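You operate a simulated robot arm through the tools that you are given. There is no shell and no other tool. Be economical: measure what you need, move in short steps, check, and stop when the job is done.

Carry out the task below with a simulated two-armed robot. There is one attempt and no reset: what you move stays moved.

## Task
Wax the middle of the pencil box lid, then screw the tin shut.
Fine: hold the tin while you turn its lid; put the pad back; leave the box shut. Set down upright: wax pad. A coat counts when it lies all over at full strength: go over it till it gets no stronger.

Only the result counts: the job must be done as asked and must still hold three seconds after the hand-in. Knocking over, shifting, dropping, spilling or breaking anything else fails it. Lids that push on must go on centred and level and be pressed home; caps that screw on are set level and turned clockwise until they are tight.

## Robot
Two 7-joint arms with two-finger parallel grippers on one trunk, on a base that drives. Base frame: it is fixed to the floor where the robot stands at the start and does not move with it; the origin is under the middle of the robot, x ahead of it, y to its left, z up. Lengths are in mm, angles in rad, forces in N, time in s.
The left shoulder is at the start at [60, 143, 926], the right one opposite. With the tool pointing down near the work surface each hand reaches from about 320 to 740 mm from the robot's upright axis, wherever it stands, measured 20 degrees to its own side. Places, roughly: pencil box (25x7x9 cm) [500, 200, 800]; pencil box lid [500, 200, 800]. Payload 1.57 kg a hand.
Tool frame (each hand has its own): the origin (TCP) lies between the finger pads and is the grasp point; the fingertips stand 30 mm ahead of it; z points along the fingers, y is the line along which they close. The gripper opens to 110 mm. The fingers are 24 mm wide and 12 mm thick; the gripper's body (48 by 112 mm) begins 78 mm behind the TCP.
Orientation is told as [roll, pitch, yaw] about the base's x, y, z axes, in that order, counted from this pose: with the fingers straight down and closing along the base's y, the tool's x points along the base's -x, its y along +y and its z along -z.

## Interface
- The arms move only by the tool servo_tool. It takes "left_moves", "right_moves" or both (then of equal length, played together; a hand with none holds still); each is a list of rows, each a list of 7 numbers: the shift along the tool's x, y, z in mm, then the turn, a rotation vector about the tool's x, y, z in rad, then the opening, from 0 (shut) to 1 (fully open). In form: [[x, y, z, ax, ay, az, gripper], ...]. A call has 1 to 10 rows; each row is the pose to reach, as a shift and turn from the pose commanded when the call began, along the tool's axes at that moment. A row lasts 0.2 s, in which the tool goes at most 50 mm and 0.15 rad; a call with a longer step from one row to the next is refused whole, and so is a gripper value outside its range. Where a pose cannot be reached the arm comes as near as it can. A force on the tool above 40 N (or 10 N above the force at the start of the call, whichever is more), or a blocked arm, ends the call early, and 0.2 s more pass. The fingers move at their own pace (about 45 mm/s each) and stop on an object; they squeeze with about 38 N. The grip force told is the motor's: it shows also when the fingers shut on nothing. Time passes only in rows, and 0.2 s behind the last, so rows that repeat a pose let the fingers close. The reply holds the time, the measured pose of the TCP, the force on the tool along the base axes, the opening and the grip force, in the units named above and with some noise, with the torque about the TCP (base axes, N m) and any sound that the robot's microphone picked up.
- Cameras (640 x 400 px; columns grow to the right, rows downward): "scene" is now at [50.8, 11.4, 1541.4]; the picture's right is [0.10, -1.00, 0.00], its down [-0.78, -0.08, -0.62] and it looks along [0.62, 0.06, -0.79] (base axes); focal length 278 px, centre (320, 200). "left" rides on the left gripper at [70, -16, -141] in its tool frame; the picture's right is [0.23, 0.97, 0.00], its down [-0.86, 0.20, -0.48] and it looks along [-0.47, 0.11, 0.88] (tool axes); focal length 222 px, centre (320, 200). "right" rides on the right gripper at [70, 16, -141] in its tool frame; the picture's right is [-0.23, 0.97, 0.00], its down [-0.86, -0.20, -0.48] and it looks along [-0.47, -0.11, 0.88] (tool axes); focal length 222 px, centre (320, 200). There is no depth. A picture from a camera that has moved, and an enlarged one, comes with that camera's place and axes in the base frame and with its lens. The place of the scene camera against the robot may be out by one fixed shift of up to 18 mm in any direction.
- snapshot(camera): a new picture of that camera. No time passes.
- lift_body(by): slides the trunk up (or, below 0, down) by that many mm; the arms and the scene camera ride with it, the base frame stays. It gives what a move gives, with no picture.
- roll_base(legs): drives the robot by 1 to 6 legs, each [ahead, left, turn to the left] in mm, mm and rad, along the robot's own axes; the way and the turn of a leg run together, so that a leg with both is an arc; at most 1500 mm and 3.142 rad a leg. The arms and the cameras ride along, it lands a little off, and it stops where it bumps. It gives what a move gives.
- pan_tilt(pan, tilt): turns the head with the scene camera to pan (to the left, within 1.501 rad either way) and tilt (down, from -0.506 to 1.204), counted from straight ahead of the robot. It gives what a move gives.
- enlarge(camera, box): a new picture of the part [left, top, right, bottom] of that camera's present view, enlarged. No time passes.
- job_done(): hands the job in; it is judged then, once.

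Work in short steps. Places have to be worked out from the pictures, the camera data and where the tool is seen: move nearer, look again, correct. Check each grasp and each placing, and mend what went wrong. You have 120 turns and 88 pictures in all, those below and enlarged ones among them. Open the grippers and draw the arms clear of the work before you hand the job in, unless the task says otherwise; then end with one line.

The tools are called after "Call:" as a command line: name --argument value ..., lists and objects as JSON in quotes. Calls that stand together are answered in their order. servo_tool: Moves the arms, as the interface text tells. Its arguments: {"type":"object","properties":{"left_moves":{"type":"array"},"right_moves":{"type":"array"}},"required":[]} The other tools are called the same way: lift_body (by) slides the trunk up or down; roll_base (legs) drives the base; pan_tilt (pan, tilt) turns the head that bears the scene camera; snapshot (camera) takes a picture; enlarge (camera, box) takes an enlarged picture of a part of a camera's view; job_done () hands the job in.

At the start:

```text
t: 0.0
left_eef_pos: [484.6, 245.6, 1094.5]
left_orientation: [0.0, -0.002, 0.0]
left_contact_force: [-0.9, 0.2, -0.3]
left_ft_torque: [-0.01, -0.01, -0.02]
left_finger_gap: 109.9
left_grasp_force: 0.0
right_eef_pos: [441.2, -132.5, 1094.6]
right_orientation: [-0.001, 0.0, -0.001]
right_contact_force: [0.6, -0.2, -0.1]
right_ft_torque: [0.0, 0.03, 0.02]
right_finger_gap: 109.9
right_grasp_force: 0.1
trunk travel left (down, up): [-525.0, 65.0]
robot x, y, heading: [-0.9, -1.4, 0.001]
head pan, tilt: [0.096, 0.904]
```

scene: 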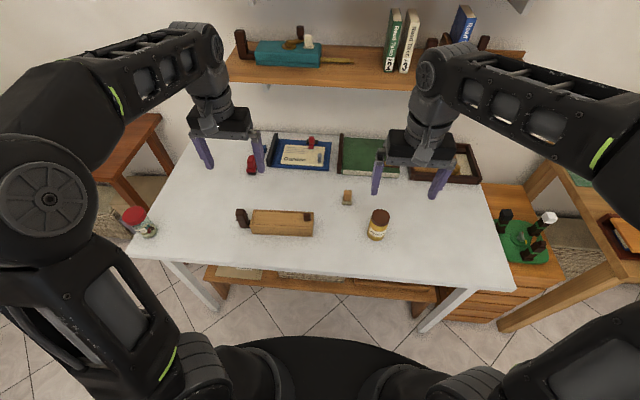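
right: 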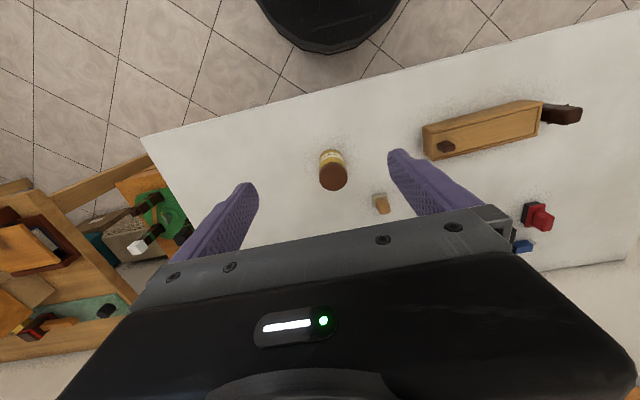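
left: 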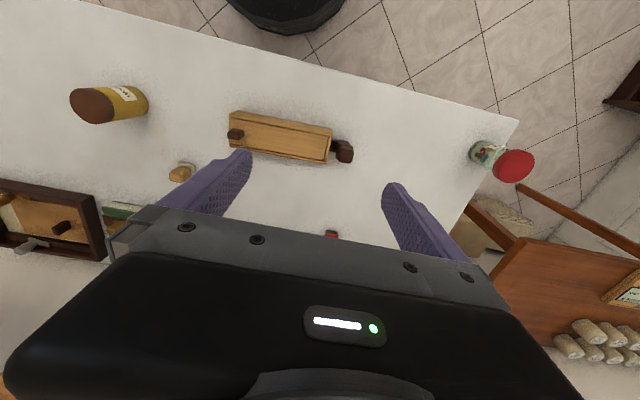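

I start by enlarging the work area to identify the box, pad, tin and the other objects.

Call:
enlarge --camera "scene" --box '[220, 170, 420, 295]'

Call:
enlarge --camera "right" --box '[300, 80, 460, 230]'

Call:
enlarge --camera "left" --box '[60, 70, 380, 220]'

Call:
enlarge --camera "scene" --box '[100, 120, 340, 270]'

```text
3.20 times, centred on (320, 232) of scene
camera zoom: at [50.8, 11.4, 1541.4], right [0.1, -1.0, 0.0], down [-0.78, -0.08, -0.62], along [0.62, 0.06, -0.79], focal length 888 px, centre (320, 96)
```

zoom: 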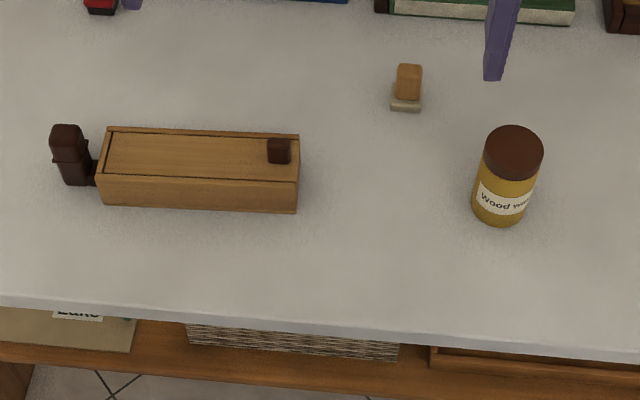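

```text
2.67 times, centred on (380, 155) of right
camera zoom: at [371.3, -116.1, 1236.2], right [0.23, 0.97, 0.0], down [0.86, -0.2, 0.48], along [0.47, -0.11, -0.88], focal length 592 px, centre (160, 320)
```

zoom: 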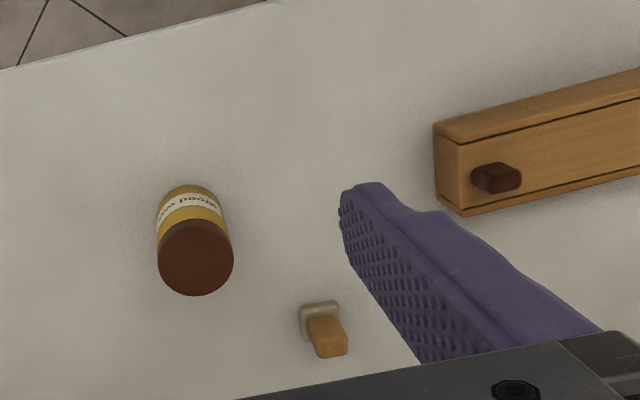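

```text
2.00 times, centred on (220, 145) of left
camera zoom: at [414.4, 229.4, 1236.8], right [-0.23, 0.97, 0.0], down [0.85, 0.2, 0.48], along [0.47, 0.11, -0.88], focal length 444 px, centre (520, 310)
```

zoom: 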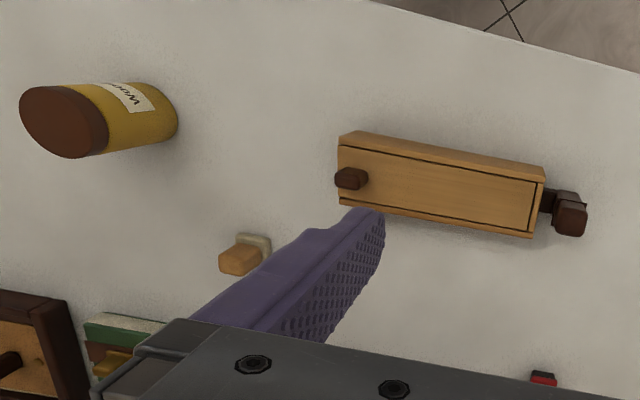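

```text
2.67 times, centred on (220, 195) of scene
camera zoom: at [50.8, 11.4, 1541.4], right [0.1, -1.0, 0.0], down [-0.78, -0.08, -0.62], along [0.62, 0.06, -0.79], focal length 740 px, centre (587, 213)
```

zoom: 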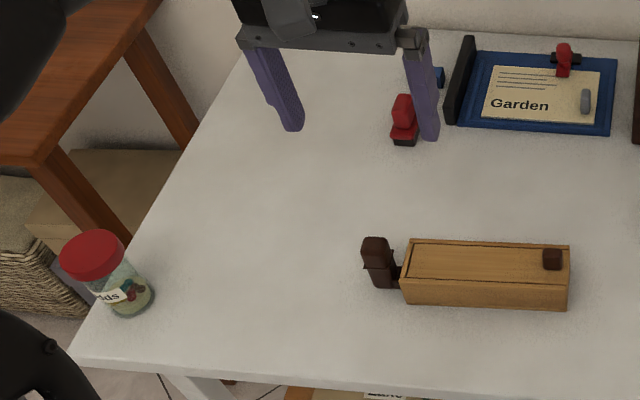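

The tin ("Wood wax") sits near (545,-128). The pad, a block with a handle, is near (670,-30), and the box is near (500,190). I move the left hand above the pad for a closer look and the right hand out of the way.

Call:
servo_tool --left_moves '[[-20, -30, 20, 0, 0, 0, 1], [-43, -66, 45, 0, 0, 0, 1], [-66, -101, 70, 0, 0, 0, 1], [-89, -136, 95, 0, 0, 0, 1], [-112, -171, 118, 0, 0, 0, 1], [-135, -206, 142, 0, 0, 0, 1], [-158, -241, 166, 0, 0, 0, 1], [-170, -260, 180, 0, 0, 0, 1], [-180, -276, 190, 0, 0, 0, 1]]' --right_moves '[[0, -40, 0, 0, 0, 0, 1], [0, -80, 0, 0, 0, 0, 1], [0, -120, 0, 0, 0, 0, 1], [0, -160, 0, 0, 0, 0, 1], [0, -170, 0, 0, 0, 0, 1], [0, -170, 0, 0, 0, 0, 1], [0, -170, 0, 0, 0, 0, 1], [0, -170, 0, 0, 0, 0, 1], [0, -170, 0, 0, 0, 0, 1]]'

Call:
snapshot --camera "left"

Call:
snapshot --camera "scene"

```text
t: 2.0
left_eef_pos: [653.3, -14.7, 915.5]
left_orientation: [0.0, -0.003, 0.0]
left_contact_force: [0.8, 0.1, -0.1]
left_ft_torque: [0.03, 0.0, -0.01]
left_finger_gap: 109.8
left_grasp_force: 0.0
left hand out of reach, approached as far as the arm can: row 9
right_eef_pos: [441.9, -303.6, 1094.9]
right_orientation: [-0.001, -0.001, 0.0]
right_contact_force: [0.0, -0.7, 0.1]
right_ft_torque: [-0.02, -0.01, 0.0]
right_finger_gap: 110.2
right_grasp_force: 0.1
trunk travel left (down, up): [-525.0, 65.0]
robot x, y, heading: [-3.0, -2.2, 0.0]
head pan, tilt: [0.096, 0.904]
```

```text
80 pictures are left
camera left: at [583.5, -30.9, 1058.4], right [-0.23, 0.97, 0.0], down [0.85, 0.2, 0.48], along [0.47, 0.11, -0.88], focal length 222 px, centre (320, 200)
```

left: 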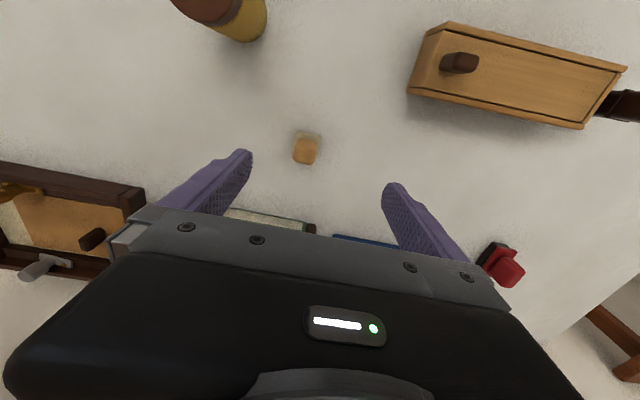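

```text
79 pictures are left
camera scene: at [50.7, 11.4, 1541.4], right [0.1, -1.0, 0.0], down [-0.78, -0.08, -0.62], along [0.62, 0.06, -0.79], focal length 278 px, centre (320, 200)
```

scene: 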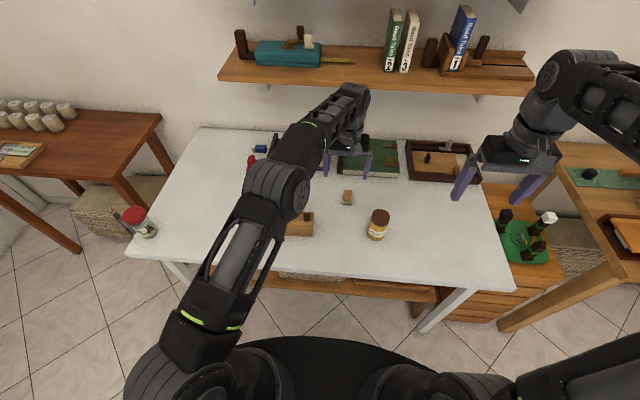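

The pad is at about (655,-31), which is at the limit of the left arm's reach. I drive the base 70 mm ahead to gain reach.

Call:
roll_base --legs '[[70, 0, 0]]'

Call:
snapshot --camera "left"

```text
t: 3.0
left_eef_pos: [724.9, -16.8, 914.2]
left_orientation: [0.0, 0.0, -0.001]
left_contact_force: [-0.3, 0.2, -0.1]
left_ft_torque: [0.03, 0.03, 0.03]
left_finger_gap: 110.3
left_grasp_force: 0.0
right_eef_pos: [512.7, -303.6, 1093.7]
right_orientation: [-0.001, 0.002, -0.001]
right_contact_force: [0.3, 0.2, -0.2]
right_ft_torque: [0.01, 0.05, -0.01]
right_finger_gap: 110.0
right_grasp_force: 0.1
trunk travel left (down, up): [-525.0, 65.0]
robot x, y, heading: [71.1, -4.0, -0.005]
head pan, tilt: [0.096, 0.904]
```

```text
78 pictures are left
camera left: at [655.2, -32.3, 1057.9], right [-0.23, 0.97, 0.0], down [0.86, 0.2, 0.48], along [0.47, 0.11, -0.88], focal length 222 px, centre (320, 200)
```

left: 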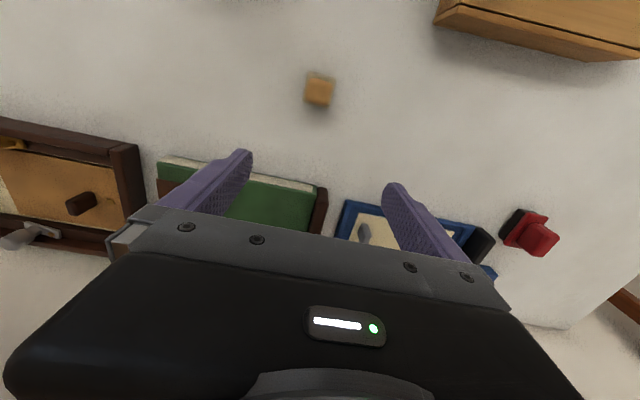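

The pad is at about (666,-31), with its handle top near z = 790. I centre above it and descend to 860 to check its yaw.

Call:
servo_tool --left_moves '[[30, -7, 27, 0, 0, 0, 1], [59, -14, 54, 0, 0, 0, 1], [59, -14, 54, 0, 0, 0, 1]]'

Call:
snapshot --camera "left"

Call:
enlarge --camera "left" --box '[240, 125, 400, 225]'

```text
t: 3.8
left_eef_pos: [661.8, -29.9, 861.1]
left_orientation: [-0.001, -0.001, -0.001]
left_contact_force: [0.1, -0.6, 0.2]
left_ft_torque: [0.02, -0.01, -0.02]
left_finger_gap: 109.9
left_grasp_force: 0.0
right_eef_pos: [511.9, -303.5, 1094.7]
right_orientation: [-0.001, 0.001, -0.001]
right_contact_force: [0.2, -0.3, 0.5]
right_ft_torque: [-0.01, 0.04, -0.01]
right_finger_gap: 110.0
right_grasp_force: 0.1
trunk travel left (down, up): [-525.0, 65.0]
robot x, y, heading: [72.5, -0.1, 0.001]
head pan, tilt: [0.096, 0.904]
```

```text
77 pictures are left
camera left: at [591.9, -45.9, 1003.9], right [-0.23, 0.97, 0.0], down [0.85, 0.2, 0.48], along [0.47, 0.11, -0.88], focal length 222 px, centre (320, 200)
```

left: 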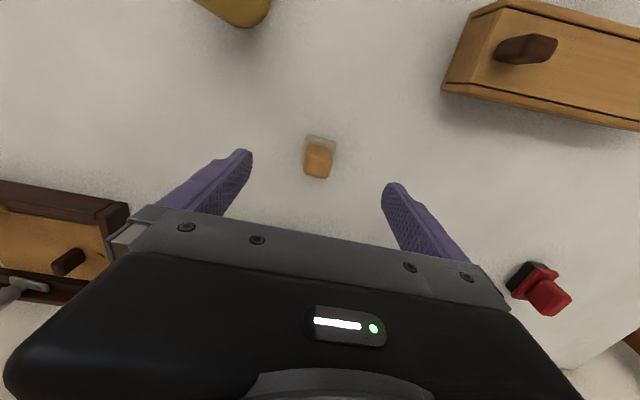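

```text
4.00 times, centred on (320, 175) of left
camera zoom: at [591.9, -45.9, 1003.9], right [-0.23, 0.97, 0.0], down [0.85, 0.2, 0.48], along [0.47, 0.11, -0.88], focal length 888 px, centre (320, 300)
```

zoom: 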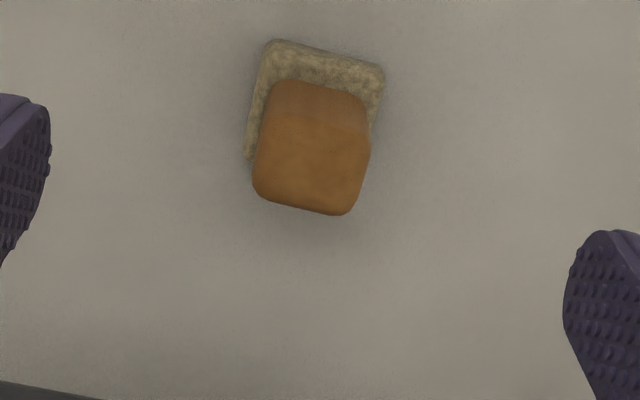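

The pad is square to the axes, centred at about (667,-30). I go down around its handle, leaving the fingertips above the felt.

Call:
servo_tool --left_moves '[[-5, 0, 33, 0, 0, 0, 1], [-5, 0, 66, 0, 0, 0, 0.8], [-5, 0, 66, 0, 0, 0, 0.6], [-5, 0, 66, 0, 0, 0, 0.6]]'

Call:
enlarge --camera "left" --box '[200, 100, 440, 250]'

```text
t: 4.8
left_eef_pos: [668.8, -29.3, 795.3]
left_orientation: [-0.001, -0.002, -0.002]
left_contact_force: [-0.3, -0.5, 0.3]
left_ft_torque: [0.0, 0.02, 0.0]
left_finger_gap: 65.8
left_grasp_force: 0.0
right_eef_pos: [512.1, -304.4, 1094.2]
right_orientation: [0.0, -0.001, -0.001]
right_contact_force: [-0.4, 0.2, -0.8]
right_ft_torque: [-0.03, -0.03, -0.03]
right_finger_gap: 109.9
right_grasp_force: 0.0
trunk travel left (down, up): [-525.0, 65.0]
robot x, y, heading: [68.4, -0.0, -0.005]
head pan, tilt: [0.096, 0.904]
```

```text
2.67 times, centred on (320, 175) of left
camera zoom: at [598.8, -46.5, 938.1], right [-0.23, 0.97, 0.0], down [0.85, 0.2, 0.48], along [0.47, 0.11, -0.88], focal length 592 px, centre (320, 267)
```

zoom: 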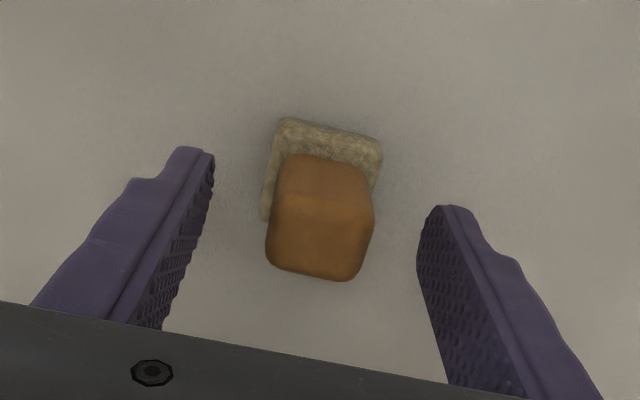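

The fingers straddle the handle, centred. I lower 3 mm and close.

Call:
servo_tool --left_moves '[[2, -1, 3, 0, 0, 0, 0.6], [2, -1, 3, 0, 0, 0, 0.3], [2, -1, 3, 0, 0, 0, 0], [2, -1, 3, 0, 0, 0, 0], [2, -1, 3, 0, 0, 0, 0]]'

Call:
enlarge --camera "left" --box '[200, 100, 440, 250]'

```text
t: 6.0
left_eef_pos: [666.0, -31.0, 791.7]
left_orientation: [0.0, -0.001, -0.002]
left_contact_force: [0.2, 0.1, -0.2]
left_ft_torque: [0.01, -0.01, -0.02]
left_finger_gap: 27.3
left_grasp_force: 28.0
right_eef_pos: [511.9, -303.7, 1095.2]
right_orientation: [-0.001, 0.0, -0.002]
right_contact_force: [0.7, 1.1, 0.1]
right_ft_torque: [0.03, 0.0, -0.03]
right_finger_gap: 110.1
right_grasp_force: 0.1
trunk travel left (down, up): [-525.0, 65.0]
robot x, y, heading: [70.2, -0.3, -0.005]
head pan, tilt: [0.096, 0.904]
```

```text
2.67 times, centred on (320, 175) of left
camera zoom: at [596.8, -47.6, 935.3], right [-0.23, 0.97, 0.0], down [0.85, 0.2, 0.48], along [0.47, 0.11, -0.88], focal length 592 px, centre (320, 267)
```

zoom: 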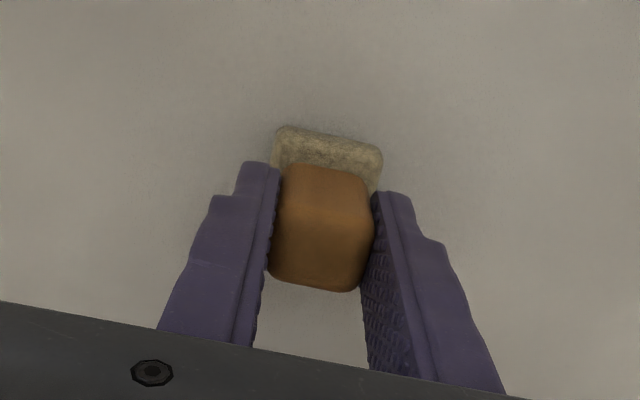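

The grasp is good (27 mm gap), with the pad bottom about 52 mm below the TCP. I lift it and move over the area beside the box to look.

Call:
servo_tool --left_moves '[[0, 0, -40, 0, 0, 0, 0], [0, 0, -85, 0, 0, 0, 0], [0, 0, -130, 0, 0, 0, 0], [20, 40, -150, 0, 0, 0, 0], [46, 80, -150, 0, 0, 0, 0], [71, 120, -150, 0, 0, 0, 0], [96, 160, -150, 0, 0, 0, 0], [120, 190, -150, 0, 0, 0, 0], [140, 220, -150, 0, 0, 0, 0], [140, 220, -150, 0, 0, 0, 0]]'

Call:
snapshot --camera "left"

Call:
snapshot --camera "scene"

```text
t: 8.2
left_eef_pos: [527.6, 189.7, 942.0]
left_orientation: [0.002, -0.001, -0.004]
left_contact_force: [-0.4, -0.2, -0.4]
left_ft_torque: [0.03, 0.04, 0.02]
left_finger_gap: 27.1
left_grasp_force: 37.9
right_eef_pos: [512.4, -304.6, 1095.3]
right_orientation: [-0.001, 0.0, -0.001]
right_contact_force: [0.1, -0.5, 0.1]
right_ft_torque: [0.01, 0.02, -0.02]
right_finger_gap: 110.0
right_grasp_force: 0.1
trunk travel left (down, up): [-525.0, 65.0]
robot x, y, heading: [72.8, -0.3, -0.003]
head pan, tilt: [0.096, 0.904]
```

```text
73 pictures are left
camera left: at [459.0, 173.4, 1085.5], right [-0.22, 0.97, 0.0], down [0.86, 0.2, 0.48], along [0.47, 0.11, -0.88], focal length 222 px, centre (320, 200)
```

left: 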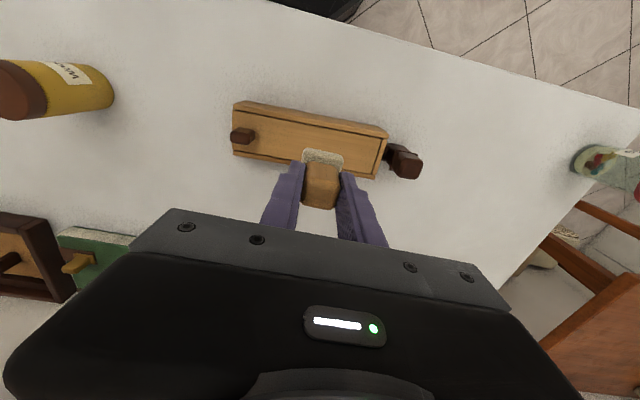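

```text
72 pictures are left
camera scene: at [121.7, 10.8, 1541.3], right [0.09, -1.0, 0.0], down [-0.78, -0.07, -0.62], along [0.62, 0.06, -0.79], focal length 278 px, centre (320, 200)
```

scene: 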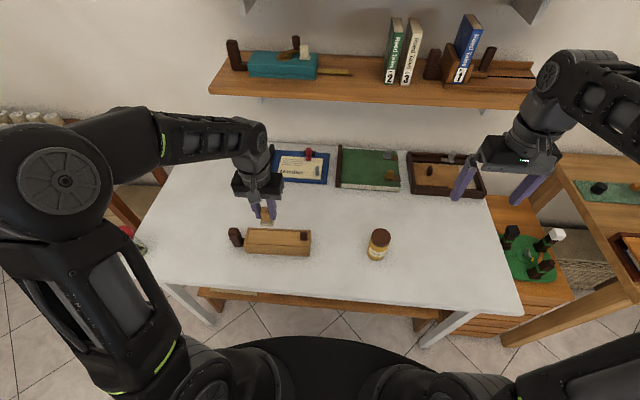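

I zoom both views on the box to locate it.

Call:
enlarge --camera "left" --box '[216, 80, 440, 220]'

Call:
enlarge --camera "scene" --box '[216, 180, 328, 270]'

```text
2.86 times, centred on (328, 150) of left
camera zoom: at [459.0, 173.4, 1085.5], right [-0.22, 0.97, 0.0], down [0.86, 0.2, 0.48], along [0.47, 0.11, -0.88], focal length 635 px, centre (297, 343)
```

zoom: 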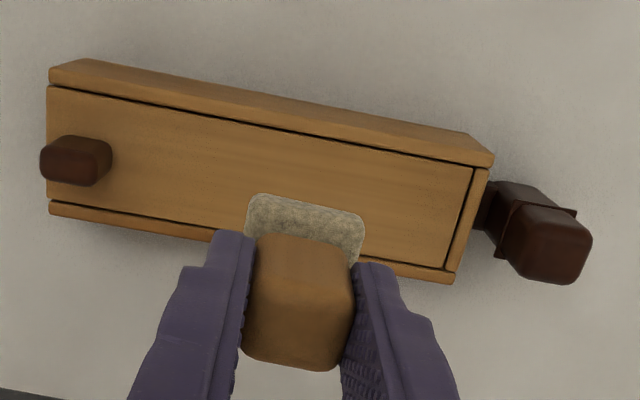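

```text
4.44 times, centred on (272, 225) of scene
camera zoom: at [121.7, 10.8, 1541.3], right [0.09, -1.0, 0.0], down [-0.78, -0.07, -0.62], along [0.62, 0.06, -0.79], focal length 1233 px, centre (533, 89)
```

zoom: 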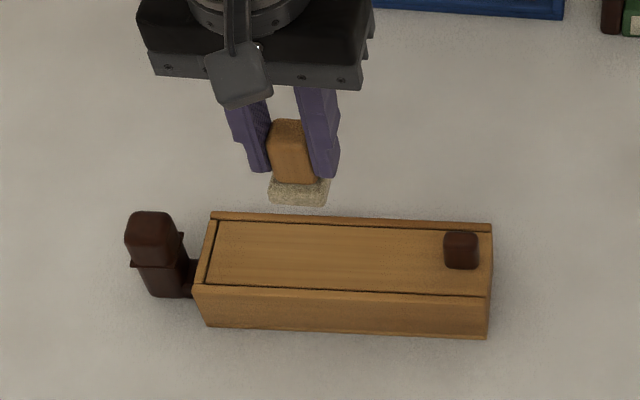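

I judge the box top at z≈783, centred on (541,177), with a yaw of about +0.06. The lid slides open towards −y. I lower the pad to a little above the lid's middle.

Call:
servo_tool --left_moves '[[-6, -7, 40, 0, 0, -0.06, 0], [-13, -14, 80, 0, 0, -0.06, 0], [-13, -14, 90, 0, 0, -0.06, 0], [-13, -14, 90, 0, 0, -0.06, 0]]'

Call:
enlarge --camera "left" --box '[160, 60, 480, 260]'

Call:
enlarge --camera "scene" --box '[216, 190, 328, 260]'

```text
t: 9.2
left_eef_pos: [541.8, 176.4, 852.4]
left_orientation: [-0.002, -0.002, 0.057]
left_contact_force: [-0.2, -0.8, -0.2]
left_ft_torque: [0.01, 0.03, 0.01]
left_finger_gap: 26.9
left_grasp_force: 37.8
right_eef_pos: [513.0, -303.8, 1094.5]
right_orientation: [0.001, -0.001, -0.001]
right_contact_force: [0.1, 0.2, 0.0]
right_ft_torque: [0.02, -0.02, 0.03]
right_finger_gap: 110.3
right_grasp_force: 0.1
trunk travel left (down, up): [-525.0, 65.0]
robot x, y, heading: [70.2, 3.1, -0.003]
head pan, tilt: [0.096, 0.904]
```

```text
2.00 times, centred on (320, 160) of left
camera zoom: at [473.5, 155.2, 994.5], right [-0.28, 0.96, 0.0], down [0.84, 0.25, 0.48], along [0.46, 0.14, -0.88], focal length 444 px, centre (320, 280)
```

zoom: 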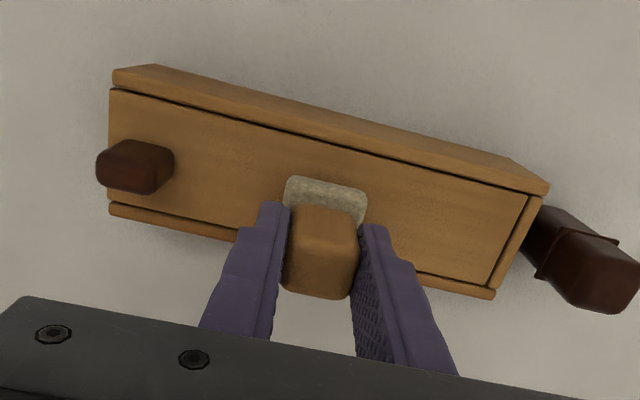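

```text
5.71 times, centred on (272, 225) of scene
camera zoom: at [121.5, 11.2, 1541.3], right [0.09, -1.0, 0.0], down [-0.78, -0.07, -0.62], along [0.62, 0.06, -0.79], focal length 1586 px, centre (594, 57)
```

zoom: 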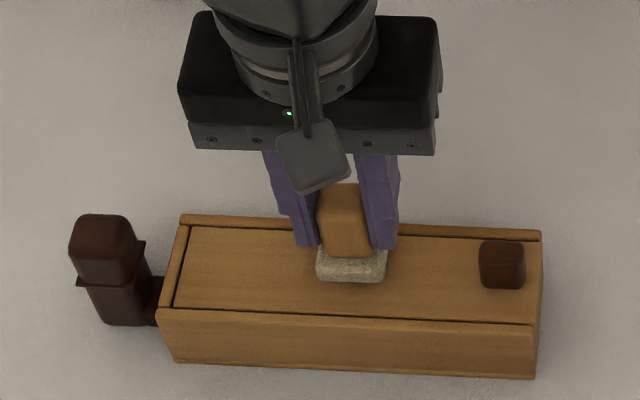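

The pad is still above the lid and centred on its length. I descend to find contact.

Call:
servo_tool --left_moves '[[0, 0, 6, 0, 0, 0, 0], [0, 0, 10, 0, 0, 0, 0], [0, 0, 13, 0, 0, 0, 0]]'

```text
t: 10.0
left_eef_pos: [541.9, 174.7, 843.4]
left_orientation: [-0.002, -0.009, 0.058]
left_contact_force: [-1.6, 3.2, 34.3]
left_ft_torque: [0.14, 0.22, 0.01]
left_finger_gap: 27.2
left_grasp_force: 37.9
right_eef_pos: [510.7, -303.9, 1095.9]
right_orientation: [-0.001, -0.002, 0.0]
right_contact_force: [-0.1, 0.0, 0.1]
right_ft_torque: [-0.03, 0.03, 0.03]
right_finger_gap: 109.8
right_grasp_force: 0.1
trunk travel left (down, up): [-525.0, 65.0]
robot x, y, heading: [73.4, -0.5, -0.005]
head pan, tilt: [0.096, 0.904]
```

Contact occurs at TCP z≈844 with 34 N, so I ease off.

Call:
servo_tool --left_moves '[[0, 0, -3, 0, 0, 0, 0]]'

```text
t: 10.4
left_eef_pos: [542.7, 175.5, 842.9]
left_orientation: [0.0, -0.005, 0.058]
left_contact_force: [5.1, -1.1, 18.6]
left_ft_torque: [-0.01, -0.28, 0.01]
left_finger_gap: 27.2
left_grasp_force: 37.4
right_eef_pos: [512.1, -304.7, 1094.9]
right_orientation: [0.0, 0.0, -0.003]
right_contact_force: [0.4, 0.7, 0.7]
right_ft_torque: [-0.01, -0.04, 0.0]
right_finger_gap: 109.9
right_grasp_force: 0.1
trunk travel left (down, up): [-525.0, 65.0]
robot x, y, heading: [71.6, -5.5, -0.004]
head pan, tilt: [0.096, 0.904]
```

The force is 18 N. I ease 2 mm more and make a short crosswise rub (x only) to see whether a coat appears and the box stays put.

Call:
servo_tool --left_moves '[[0, 0, -2, 0, 0, 0, 0], [-5, 0, -2, 0, 0, 0, 0], [-9, 0, -2, 0, 0, 0, 0], [0, 0, -2, 0, 0, 0, 0], [9, 0, -2, 0, 0, 0, 0], [0, 0, -2, 0, 0, 0, 0]]'

Call:
enlarge --camera "left" --box '[160, 60, 480, 260]'

Call:
enlarge --camera "scene" --box '[216, 190, 328, 260]'

```text
t: 11.8
left_eef_pos: [541.9, 176.9, 844.7]
left_orientation: [0.0, -0.001, 0.058]
left_contact_force: [0.3, -0.8, 0.0]
left_ft_torque: [0.0, 0.0, 0.0]
left_finger_gap: 26.8
left_grasp_force: 38.0
right_eef_pos: [511.7, -304.7, 1094.1]
right_orientation: [0.0, 0.0, -0.001]
right_contact_force: [0.0, -1.3, 0.1]
right_ft_torque: [-0.01, 0.03, 0.04]
right_finger_gap: 110.3
right_grasp_force: 0.0
trunk travel left (down, up): [-525.0, 65.0]
robot x, y, heading: [69.1, -2.8, -0.001]
head pan, tilt: [0.096, 0.904]
```

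```text
2.00 times, centred on (320, 160) of left
camera zoom: at [473.0, 155.0, 987.7], right [-0.28, 0.96, 0.0], down [0.84, 0.25, 0.48], along [0.46, 0.14, -0.88], focal length 444 px, centre (320, 280)
```

zoom: 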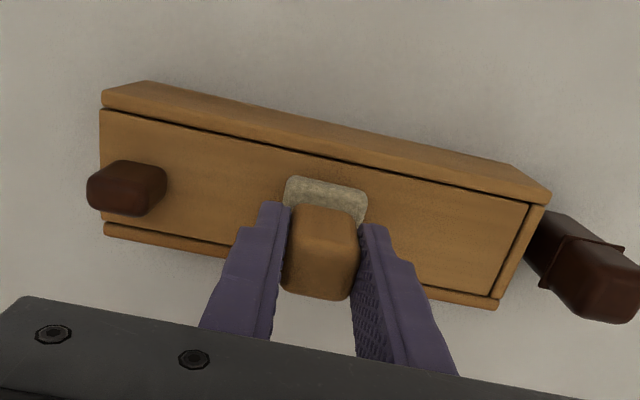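

```text
5.71 times, centred on (272, 225) of scene
camera zoom: at [121.8, 11.2, 1541.3], right [0.09, -1.0, 0.0], down [-0.78, -0.07, -0.62], along [0.62, 0.06, -0.79], focal length 1586 px, centre (594, 57)
```

zoom: 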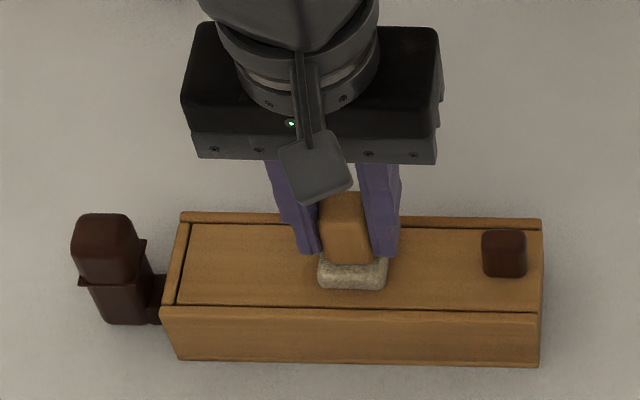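

The coat is not visible yet, and the heavy contact nudged the box's right end about 7 mm. I will hold the box with the right hand while rubbing, so I lift the pad, then bring the right hand round with a 90° yaw.

Call:
servo_tool --left_moves '[[0, 0, -30, 0, 0, 0, 0], [0, 0, -70, 0, 0, 0, 0], [0, 0, -100, 0, 0, 0, 0], [0, 10, -100, 0, 0, 0, 0], [0, 30, -100, 0, 0, 0, 0], [0, 30, -100, 0, 0, 0, 0], [0, 30, -100, 0, 0, 0, 0], [0, 30, -100, 0, 0, 0, 0], [0, 30, -100, 0, 0, 0, 0], [0, 30, -100, 0, 0, 0, 0]]' --right_moves '[[-4, 20, 10, 0, 0, -0.15, 1], [-8, 40, 20, 0, 0, -0.3, 1], [-12, 60, 30, 0, 0, -0.45, 1], [-16, 80, 40, 0, 0, -0.6, 1], [-20, 100, 50, 0, 0, -0.75, 1], [-24, 120, 60, 0, 0, -0.9, 1], [-28, 140, 70, 0, 0, -1.05, 1], [-32, 160, 80, 0, 0, -1.2, 1], [-36, 180, 90, 0, 0, -1.35, 1], [-36, 200, 95, 0, 0, -1.5, 1]]'

Call:
enlarge --camera "left" --box '[160, 60, 480, 260]'

Call:
enlarge --camera "scene" --box '[216, 190, 328, 260]'

```text
t: 14.0
left_eef_pos: [539.6, 207.0, 944.0]
left_orientation: [0.001, 0.0, 0.057]
left_contact_force: [1.0, 1.1, -0.6]
left_ft_torque: [-0.03, -0.02, -0.01]
left_finger_gap: 26.9
left_grasp_force: 37.6
right_eef_pos: [548.7, -103.9, 1000.4]
right_orientation: [0.0, 0.0, 1.498]
right_contact_force: [0.7, -0.5, 0.2]
right_ft_torque: [0.0, 0.0, 0.02]
right_finger_gap: 109.9
right_grasp_force: 0.1
trunk travel left (down, up): [-525.0, 65.0]
robot x, y, heading: [71.7, -3.9, 0.0]
head pan, tilt: [0.096, 0.904]
```

```text
2.00 times, centred on (320, 160) of left
camera zoom: at [471.1, 185.9, 1087.1], right [-0.28, 0.96, 0.0], down [0.84, 0.25, 0.48], along [0.46, 0.14, -0.88], focal length 444 px, centre (320, 280)
```

zoom: 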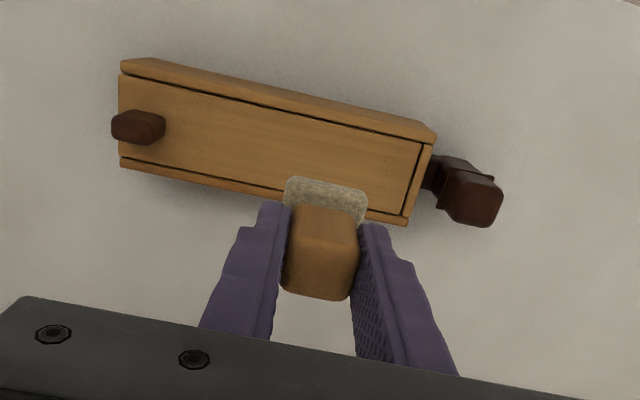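

```text
5.71 times, centred on (272, 225) of scene
camera zoom: at [121.5, 11.5, 1541.4], right [0.09, -1.0, 0.0], down [-0.78, -0.07, -0.62], along [0.62, 0.06, -0.79], focal length 1586 px, centre (594, 57)
```

zoom: 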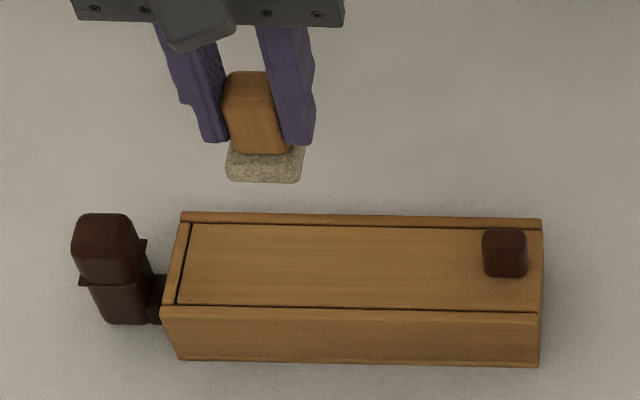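

The box now spans about (524,75) to (566,279), with a yaw of about 0.075. I finish the yaw, then tilt the right hand 0.5 rad and bring it to a pre-grasp behind the right end of the box.

Call:
servo_tool --right_moves '[[0, 0, 0, 0, 0, -0.148, 1], [0, 0, 0, 0, 0, -0.148, 1]]'

Call:
servo_tool --right_moves '[[-32, -3, 26, 0, -0.1, 0, 1], [-64, -5, 52, 0, -0.2, 0, 1], [-96, -8, 79, 0, -0.3, 0, 1], [-127, -10, 105, 0, -0.4, 0, 1], [-158, -13, 131, 0, -0.5, 0, 1], [-158, -13, 131, 0, -0.5, 0, 1]]'

Call:
snapshot --camera "right"

Call:
snapshot --camera "left"

```text
t: 14.6
left_eef_pos: [539.4, 206.1, 943.8]
left_orientation: [0.0, -0.002, 0.058]
left_contact_force: [-0.2, 1.0, -0.2]
left_ft_torque: [0.02, -0.02, 0.01]
left_finger_gap: 27.0
left_grasp_force: 37.5
right_eef_pos: [548.4, -102.6, 1000.8]
right_orientation: [0.001, 0.0, 1.648]
right_contact_force: [0.0, 0.9, -0.5]
right_ft_torque: [0.02, 0.04, 0.01]
right_finger_gap: 109.9
right_grasp_force: 0.1
trunk travel left (down, up): [-525.0, 65.0]
robot x, y, heading: [70.4, 0.2, -0.008]
head pan, tilt: [0.096, 0.904]
```

```text
t: 16.0
left_eef_pos: [539.5, 206.3, 943.5]
left_orientation: [-0.001, -0.004, 0.056]
left_contact_force: [0.0, -0.9, -1.0]
left_ft_torque: [0.02, 0.03, -0.01]
left_finger_gap: 27.1
left_grasp_force: 37.8
right_eef_pos: [550.4, 54.8, 870.8]
right_orientation: [0.001, -0.5, 1.646]
right_contact_force: [-0.5, -0.5, -1.2]
right_ft_torque: [0.01, -0.03, -0.01]
right_finger_gap: 110.1
right_grasp_force: 0.1
trunk travel left (down, up): [-525.0, 65.0]
robot x, y, heading: [68.5, -0.7, -0.002]
head pan, tilt: [0.096, 0.904]
```

```text
63 pictures are left
camera right: at [542.9, -74.3, 961.5], right [-0.99, 0.13, 0.11], down [0.16, 0.53, 0.83], along [0.05, 0.84, -0.55], focal length 222 px, centre (320, 200)
```

right: 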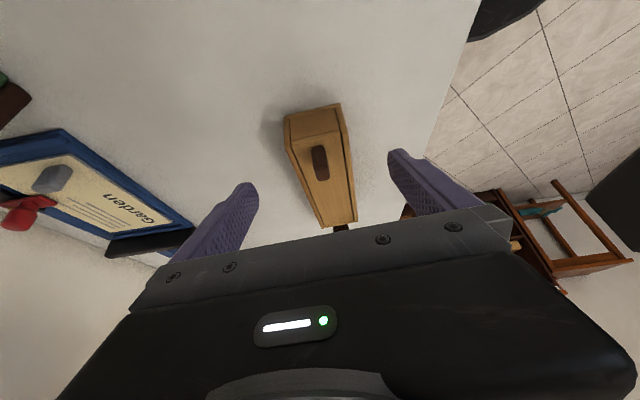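

```text
62 pictures are left
camera left: at [470.8, 185.7, 1087.3], right [-0.28, 0.96, 0.0], down [0.84, 0.25, 0.48], along [0.46, 0.14, -0.88], focal length 222 px, centre (320, 200)
```

left: 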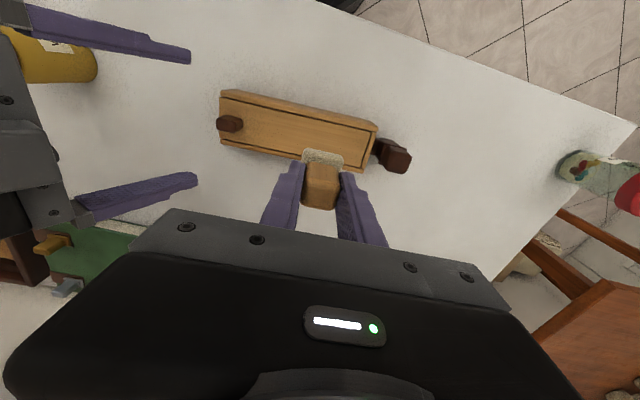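

The right hand straddles the box axis from the right. I zoom its view to check the centring.

Call:
enlarge --camera "right" --box '[200, 80, 440, 230]'

```text
2.67 times, centred on (320, 155) of right
camera zoom: at [542.9, -74.3, 961.5], right [-0.99, 0.13, 0.11], down [0.16, 0.53, 0.83], along [0.05, 0.84, -0.55], focal length 592 px, centre (320, 320)
```

zoom: 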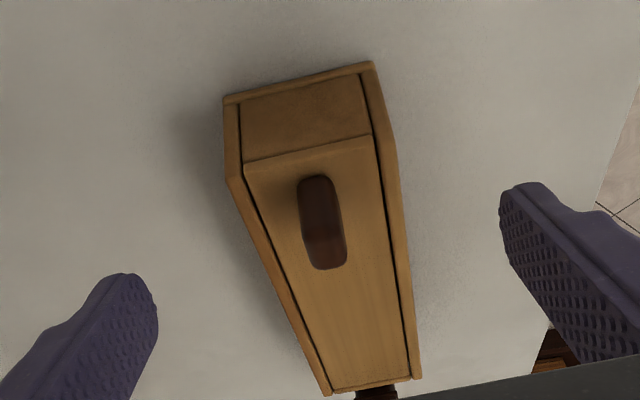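

The box axis at the grip is x≈547, and the straight approach ends at (546.8,102.6,783). I advance 100 mm along the tool axis.

Call:
servo_tool --right_moves '[[0, 0, 40, 0, 0, 0, 1], [0, 0, 75, 0, 0, 0, 1], [0, 0, 100, 0, 0, 0, 0.8], [0, 0, 100, 0, 0, 0, 0.7], [0, 0, 100, 0, 0, 0, 0.7]]'

Call:
enlarge --camera "right" --box '[200, 80, 440, 230]'

Call:
enlarge --camera "left" --box '[160, 60, 400, 210]'

```text
t: 17.2
left_eef_pos: [540.2, 206.7, 944.5]
left_orientation: [0.001, -0.003, 0.056]
left_contact_force: [0.0, 0.5, -1.3]
left_ft_torque: [0.0, 0.0, -0.04]
left_finger_gap: 27.2
left_grasp_force: 37.7
right_eef_pos: [544.5, 102.4, 781.5]
right_orientation: [0.0, -0.501, 1.646]
right_contact_force: [-0.4, -0.6, 0.5]
right_ft_torque: [0.01, -0.01, -0.01]
right_finger_gap: 77.1
right_grasp_force: 0.1
trunk travel left (down, up): [-525.0, 65.0]
robot x, y, heading: [69.8, 2.7, -0.002]
head pan, tilt: [0.096, 0.904]
```

```text
2.67 times, centred on (320, 155) of right
camera zoom: at [537.4, -26.7, 872.7], right [-0.99, 0.13, 0.11], down [0.16, 0.53, 0.83], along [0.05, 0.84, -0.55], focal length 592 px, centre (320, 320)
```

zoom: 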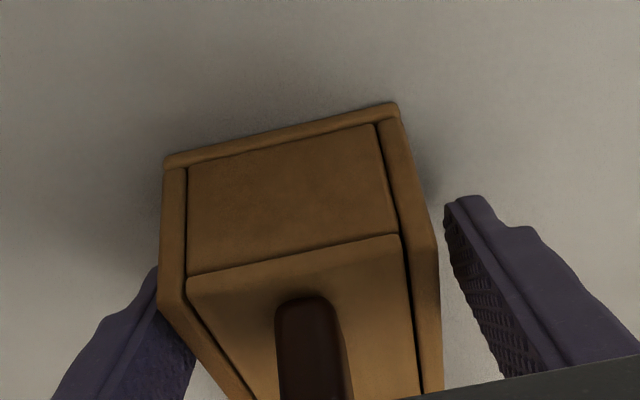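

```text
2.67 times, centred on (280, 135) of left
camera zoom: at [471.0, 185.8, 1087.1], right [-0.28, 0.96, 0.0], down [0.84, 0.25, 0.48], along [0.46, 0.14, -0.88], focal length 592 px, centre (427, 373)
```

zoom: 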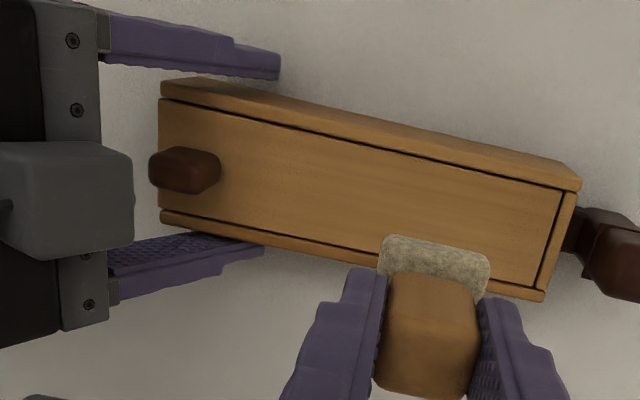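

The far finger is slightly closer to the box, so I shift +4 mm in x and close on it.

Call:
servo_tool --right_moves '[[0, -4, 0, 0, 0, 0, 0.7], [0, -4, 0, 0, 0, 0, 0.6], [0, -4, 0, 0, 0, 0, 0.5], [0, -4, 0, 0, 0, 0, 0.4], [0, -4, 0, 0, 0, 0, 0.4]]'

Call:
enlarge --camera "left" --box '[160, 60, 400, 210]'

```text
t: 18.4
left_eef_pos: [539.3, 206.7, 943.6]
left_orientation: [-0.001, -0.002, 0.059]
left_contact_force: [0.4, 0.2, 0.1]
left_ft_torque: [0.0, -0.03, 0.01]
left_finger_gap: 27.1
left_grasp_force: 37.8
right_eef_pos: [548.5, 103.5, 781.8]
right_orientation: [0.0, -0.499, 1.647]
right_contact_force: [-0.4, -0.7, 0.5]
right_ft_torque: [0.03, 0.07, 0.12]
right_finger_gap: 65.7
right_grasp_force: 37.9
trunk travel left (down, up): [-525.0, 65.0]
robot x, y, heading: [71.9, -0.4, -0.001]
head pan, tilt: [0.096, 0.904]
```

```text
2.67 times, centred on (280, 135) of left
camera zoom: at [471.0, 185.7, 1087.2], right [-0.28, 0.96, 0.0], down [0.84, 0.25, 0.48], along [0.46, 0.14, -0.88], focal length 592 px, centre (427, 373)
```

zoom: 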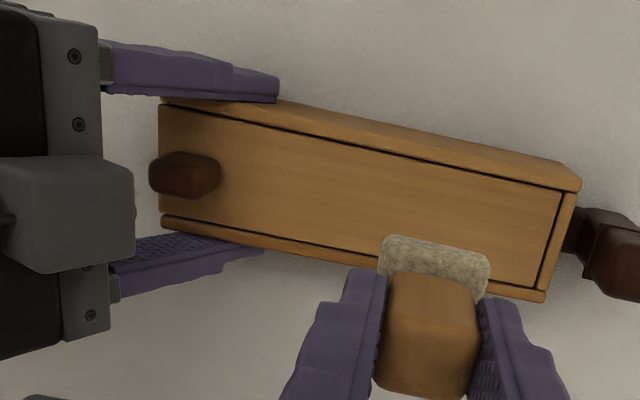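

The box is held at 65.7 mm and hardly moved. I bring the pad over the lid's centre (543,174) and down to light contact.

Call:
servo_tool --left_moves '[[-1, -16, 40, 0, 0, 0, 0], [-1, -32, 80, 0, 0, 0, 0], [-1, -32, 94, 0, 0, 0, 0], [-1, -32, 99, 0, 0, 0, 0], [-1, -32, 100.5, 0, 0, 0, 0]]'

```text
t: 19.6
left_eef_pos: [542.6, 173.6, 843.3]
left_orientation: [-0.001, -0.002, 0.059]
left_contact_force: [0.4, 0.4, -1.0]
left_ft_torque: [0.02, 0.02, 0.03]
left_finger_gap: 27.0
left_grasp_force: 37.4
right_eef_pos: [550.1, 102.7, 781.6]
right_orientation: [0.001, -0.501, 1.646]
right_contact_force: [-0.2, -0.1, -0.1]
right_ft_torque: [-0.04, 0.05, 0.02]
right_finger_gap: 65.6
right_grasp_force: 37.7
trunk travel left (down, up): [-525.0, 65.0]
robot x, y, heading: [74.9, 1.3, -0.002]
head pan, tilt: [0.096, 0.904]
```

There is no contact yet, so I go down in 1 mm steps.

Call:
servo_tool --left_moves '[[0, 0, 1, 0, 0, 0, 0], [0, 0, 2, 0, 0, 0, 0]]'

```text
t: 20.2
left_eef_pos: [542.8, 175.0, 843.1]
left_orientation: [-0.001, -0.004, 0.058]
left_contact_force: [-1.2, 0.7, 8.4]
left_ft_torque: [0.04, 0.0, 0.0]
left_finger_gap: 27.2
left_grasp_force: 37.2
right_eef_pos: [549.7, 102.8, 782.4]
right_orientation: [0.001, -0.5, 1.645]
right_contact_force: [2.4, 0.4, -2.3]
right_ft_torque: [0.22, 0.18, -0.16]
right_finger_gap: 65.7
right_grasp_force: 38.3
trunk travel left (down, up): [-525.0, 65.0]
robot x, y, heading: [68.4, -0.9, -0.005]
head pan, tilt: [0.096, 0.904]
```

The contact force is 8 N. I rub crosswise over ±10 mm a few times and inspect.

Call:
servo_tool --left_moves '[[-10, 0, 0, 0, 0, 0, 0], [10, 0, 0, 0, 0, 0, 0], [-10, 0, 0, 0, 0, 0, 0], [10, 0, 0, 0, 0, 0, 0], [-10, 0, 0, 0, 0, 0, 0], [10, 0, 0, 0, 0, 0, 0], [0, 0, 0, 0, 0, 0, 0]]'

Call:
enlarge --camera "left" --box '[160, 60, 480, 260]'

Call:
enlarge --camera "scene" --box '[216, 190, 328, 260]'

```text
t: 21.8
left_eef_pos: [542.4, 174.2, 844.0]
left_orientation: [0.002, 0.001, 0.058]
left_contact_force: [-8.1, -2.7, 19.7]
left_ft_torque: [-0.06, 0.26, -0.04]
left_finger_gap: 26.9
left_grasp_force: 37.7
right_eef_pos: [549.8, 102.2, 781.9]
right_orientation: [-0.001, -0.501, 1.644]
right_contact_force: [7.1, 2.5, -9.5]
right_ft_torque: [0.01, 0.55, -0.33]
right_finger_gap: 65.9
right_grasp_force: 37.9
trunk travel left (down, up): [-525.0, 65.0]
robot x, y, heading: [70.3, -1.8, -0.004]
head pan, tilt: [0.096, 0.904]
```

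```text
2.00 times, centred on (320, 160) of left
camera zoom: at [473.9, 151.7, 985.8], right [-0.28, 0.96, 0.0], down [0.84, 0.25, 0.48], along [0.46, 0.14, -0.88], focal length 444 px, centre (320, 280)
```

zoom: 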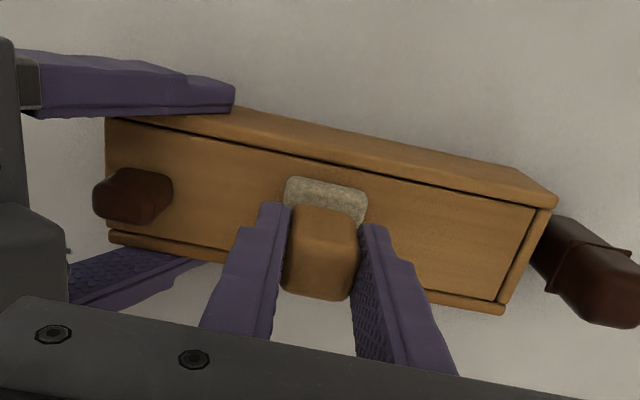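

```text
5.71 times, centred on (272, 225) of scene
camera zoom: at [120.7, 11.0, 1541.5], right [0.09, -1.0, 0.0], down [-0.78, -0.07, -0.62], along [0.62, 0.06, -0.79], focal length 1586 px, centre (594, 57)
```

zoom: 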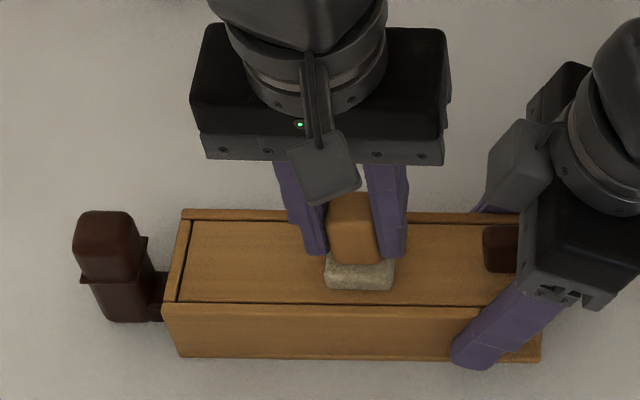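

I see no obvious coat beside the pad, so I lift it and look at the lid underneath.

Call:
servo_tool --left_moves '[[0, 0, -30, 0, 0, 0, 0], [0, 40, -60, 0, 0, 0, 0], [0, 80, -70, 0, 0, 0, 0], [0, 80, -70, 0, 0, 0, 0]]'

Call:
enlarge --camera "scene" --box '[240, 215, 320, 255]'

Call:
enlarge --camera "left" --box '[130, 50, 410, 220]'

```text
t: 22.8
left_eef_pos: [537.7, 253.1, 910.6]
left_orientation: [0.001, 0.001, 0.059]
left_contact_force: [0.0, -0.1, -0.7]
left_ft_torque: [0.0, 0.04, 0.0]
left_finger_gap: 27.2
left_grasp_force: 38.1
right_eef_pos: [550.0, 103.5, 782.7]
right_orientation: [-0.001, -0.499, 1.647]
right_contact_force: [0.3, 0.5, -0.4]
right_ft_torque: [-0.24, 0.01, 0.01]
right_finger_gap: 65.6
right_grasp_force: 37.9
trunk travel left (down, up): [-525.0, 65.0]
robot x, y, heading: [68.8, -3.4, 0.001]
head pan, tilt: [0.096, 0.904]
```

```text
8.00 times, centred on (280, 235) of scene
camera zoom: at [121.6, 11.1, 1541.4], right [0.09, -1.0, 0.0], down [-0.78, -0.07, -0.62], along [0.62, 0.06, -0.79], focal length 2220 px, centre (640, -80)
```

zoom: 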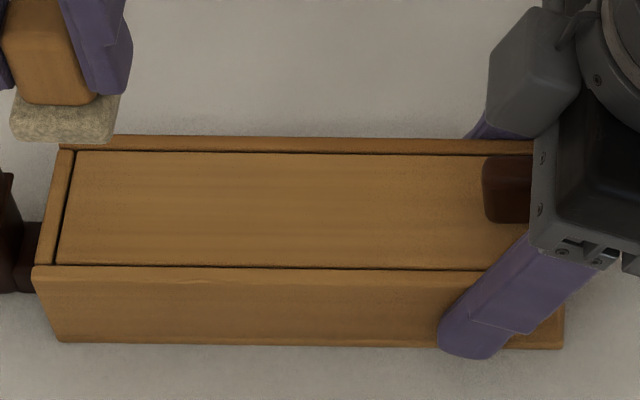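

```text
2.29 times, centred on (270, 135) of left
camera zoom: at [468.8, 232.2, 1053.7], right [-0.28, 0.96, 0.0], down [0.84, 0.25, 0.48], along [0.46, 0.14, -0.88], focal length 508 px, centre (434, 349)
```

zoom: 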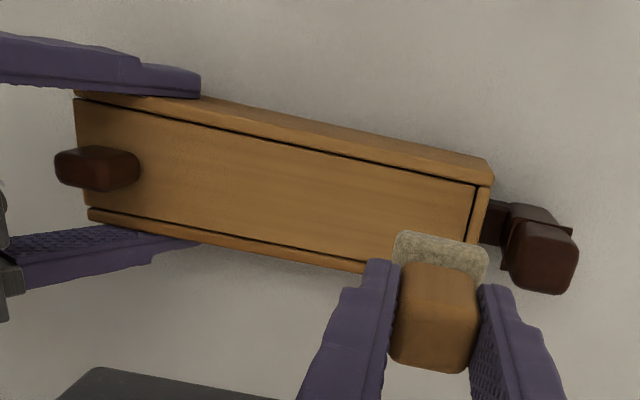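

No coat is visible, so the pad is probably dry and needs loading from the "Wood wax" tin. I look closely at the tin and its lid.

Call:
enlarge --camera "scene" --box '[348, 220, 412, 260]'

Call:
snapshot --camera "left"

```text
10.00 times, centred on (380, 240) of scene
camera zoom: at [121.6, 11.1, 1541.4], right [0.09, -1.0, 0.0], down [-0.78, -0.07, -0.62], along [0.62, 0.06, -0.79], focal length 2775 px, centre (-280, -200)
```

zoom: 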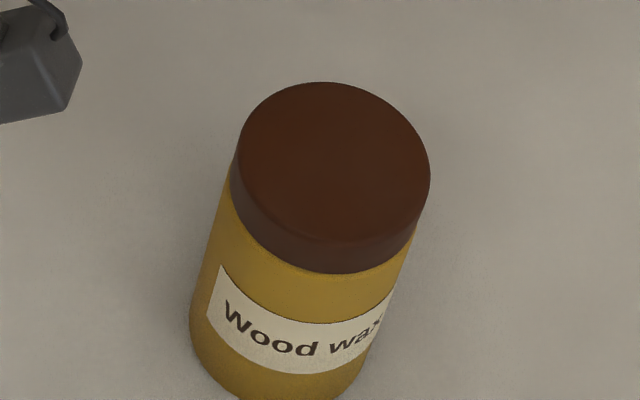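

```text
52 pictures are left
camera left: at [468.8, 232.2, 1053.7], right [-0.28, 0.96, 0.0], down [0.84, 0.25, 0.48], along [0.46, 0.14, -0.88], focal length 222 px, centre (320, 200)
```

left: 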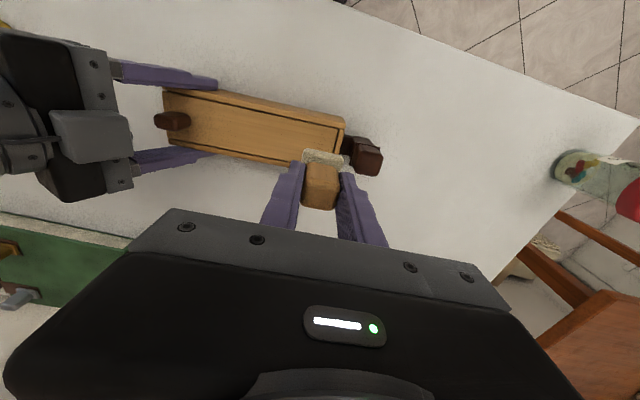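

The lid is on the tin. Before opening it I do one more conclusive test: a long stroke along +y (the safe, closing direction) at about 10 N, then look.

Call:
servo_tool --left_moves '[[0, -45, 30, 0, 0, 0, 0], [0, -90, 40, 0, 0, 0, 0], [0, -108, 60, 0, 0, 0, 0], [0, -108, 69, 0, 0, 0, 0], [0, -93, 69, 0, 0, 0, 0], [0, -78, 69, 0, 0, 0, 0], [0, -63, 69, 0, 0, 0, 0], [0, -48, 69, 0, 0, 0, 0], [0, -48, 50, 0, 0, 0, 0], [0, 0, 10, 0, 0, 0, 0]]'

Call:
enlarge --camera "scene" --box '[240, 215, 320, 255]'

```text
refused: row 1 steps farther than a row can; nothing moved
```

```text
8.00 times, centred on (280, 235) of scene
camera zoom: at [121.6, 11.1, 1541.4], right [0.09, -1.0, 0.0], down [-0.78, -0.07, -0.62], along [0.62, 0.06, -0.79], focal length 2220 px, centre (640, -80)
```

zoom: 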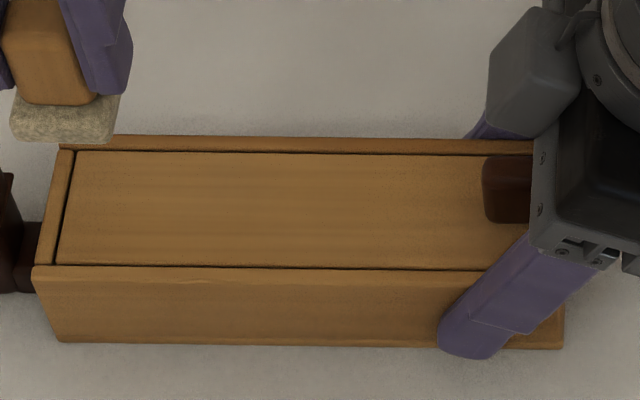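

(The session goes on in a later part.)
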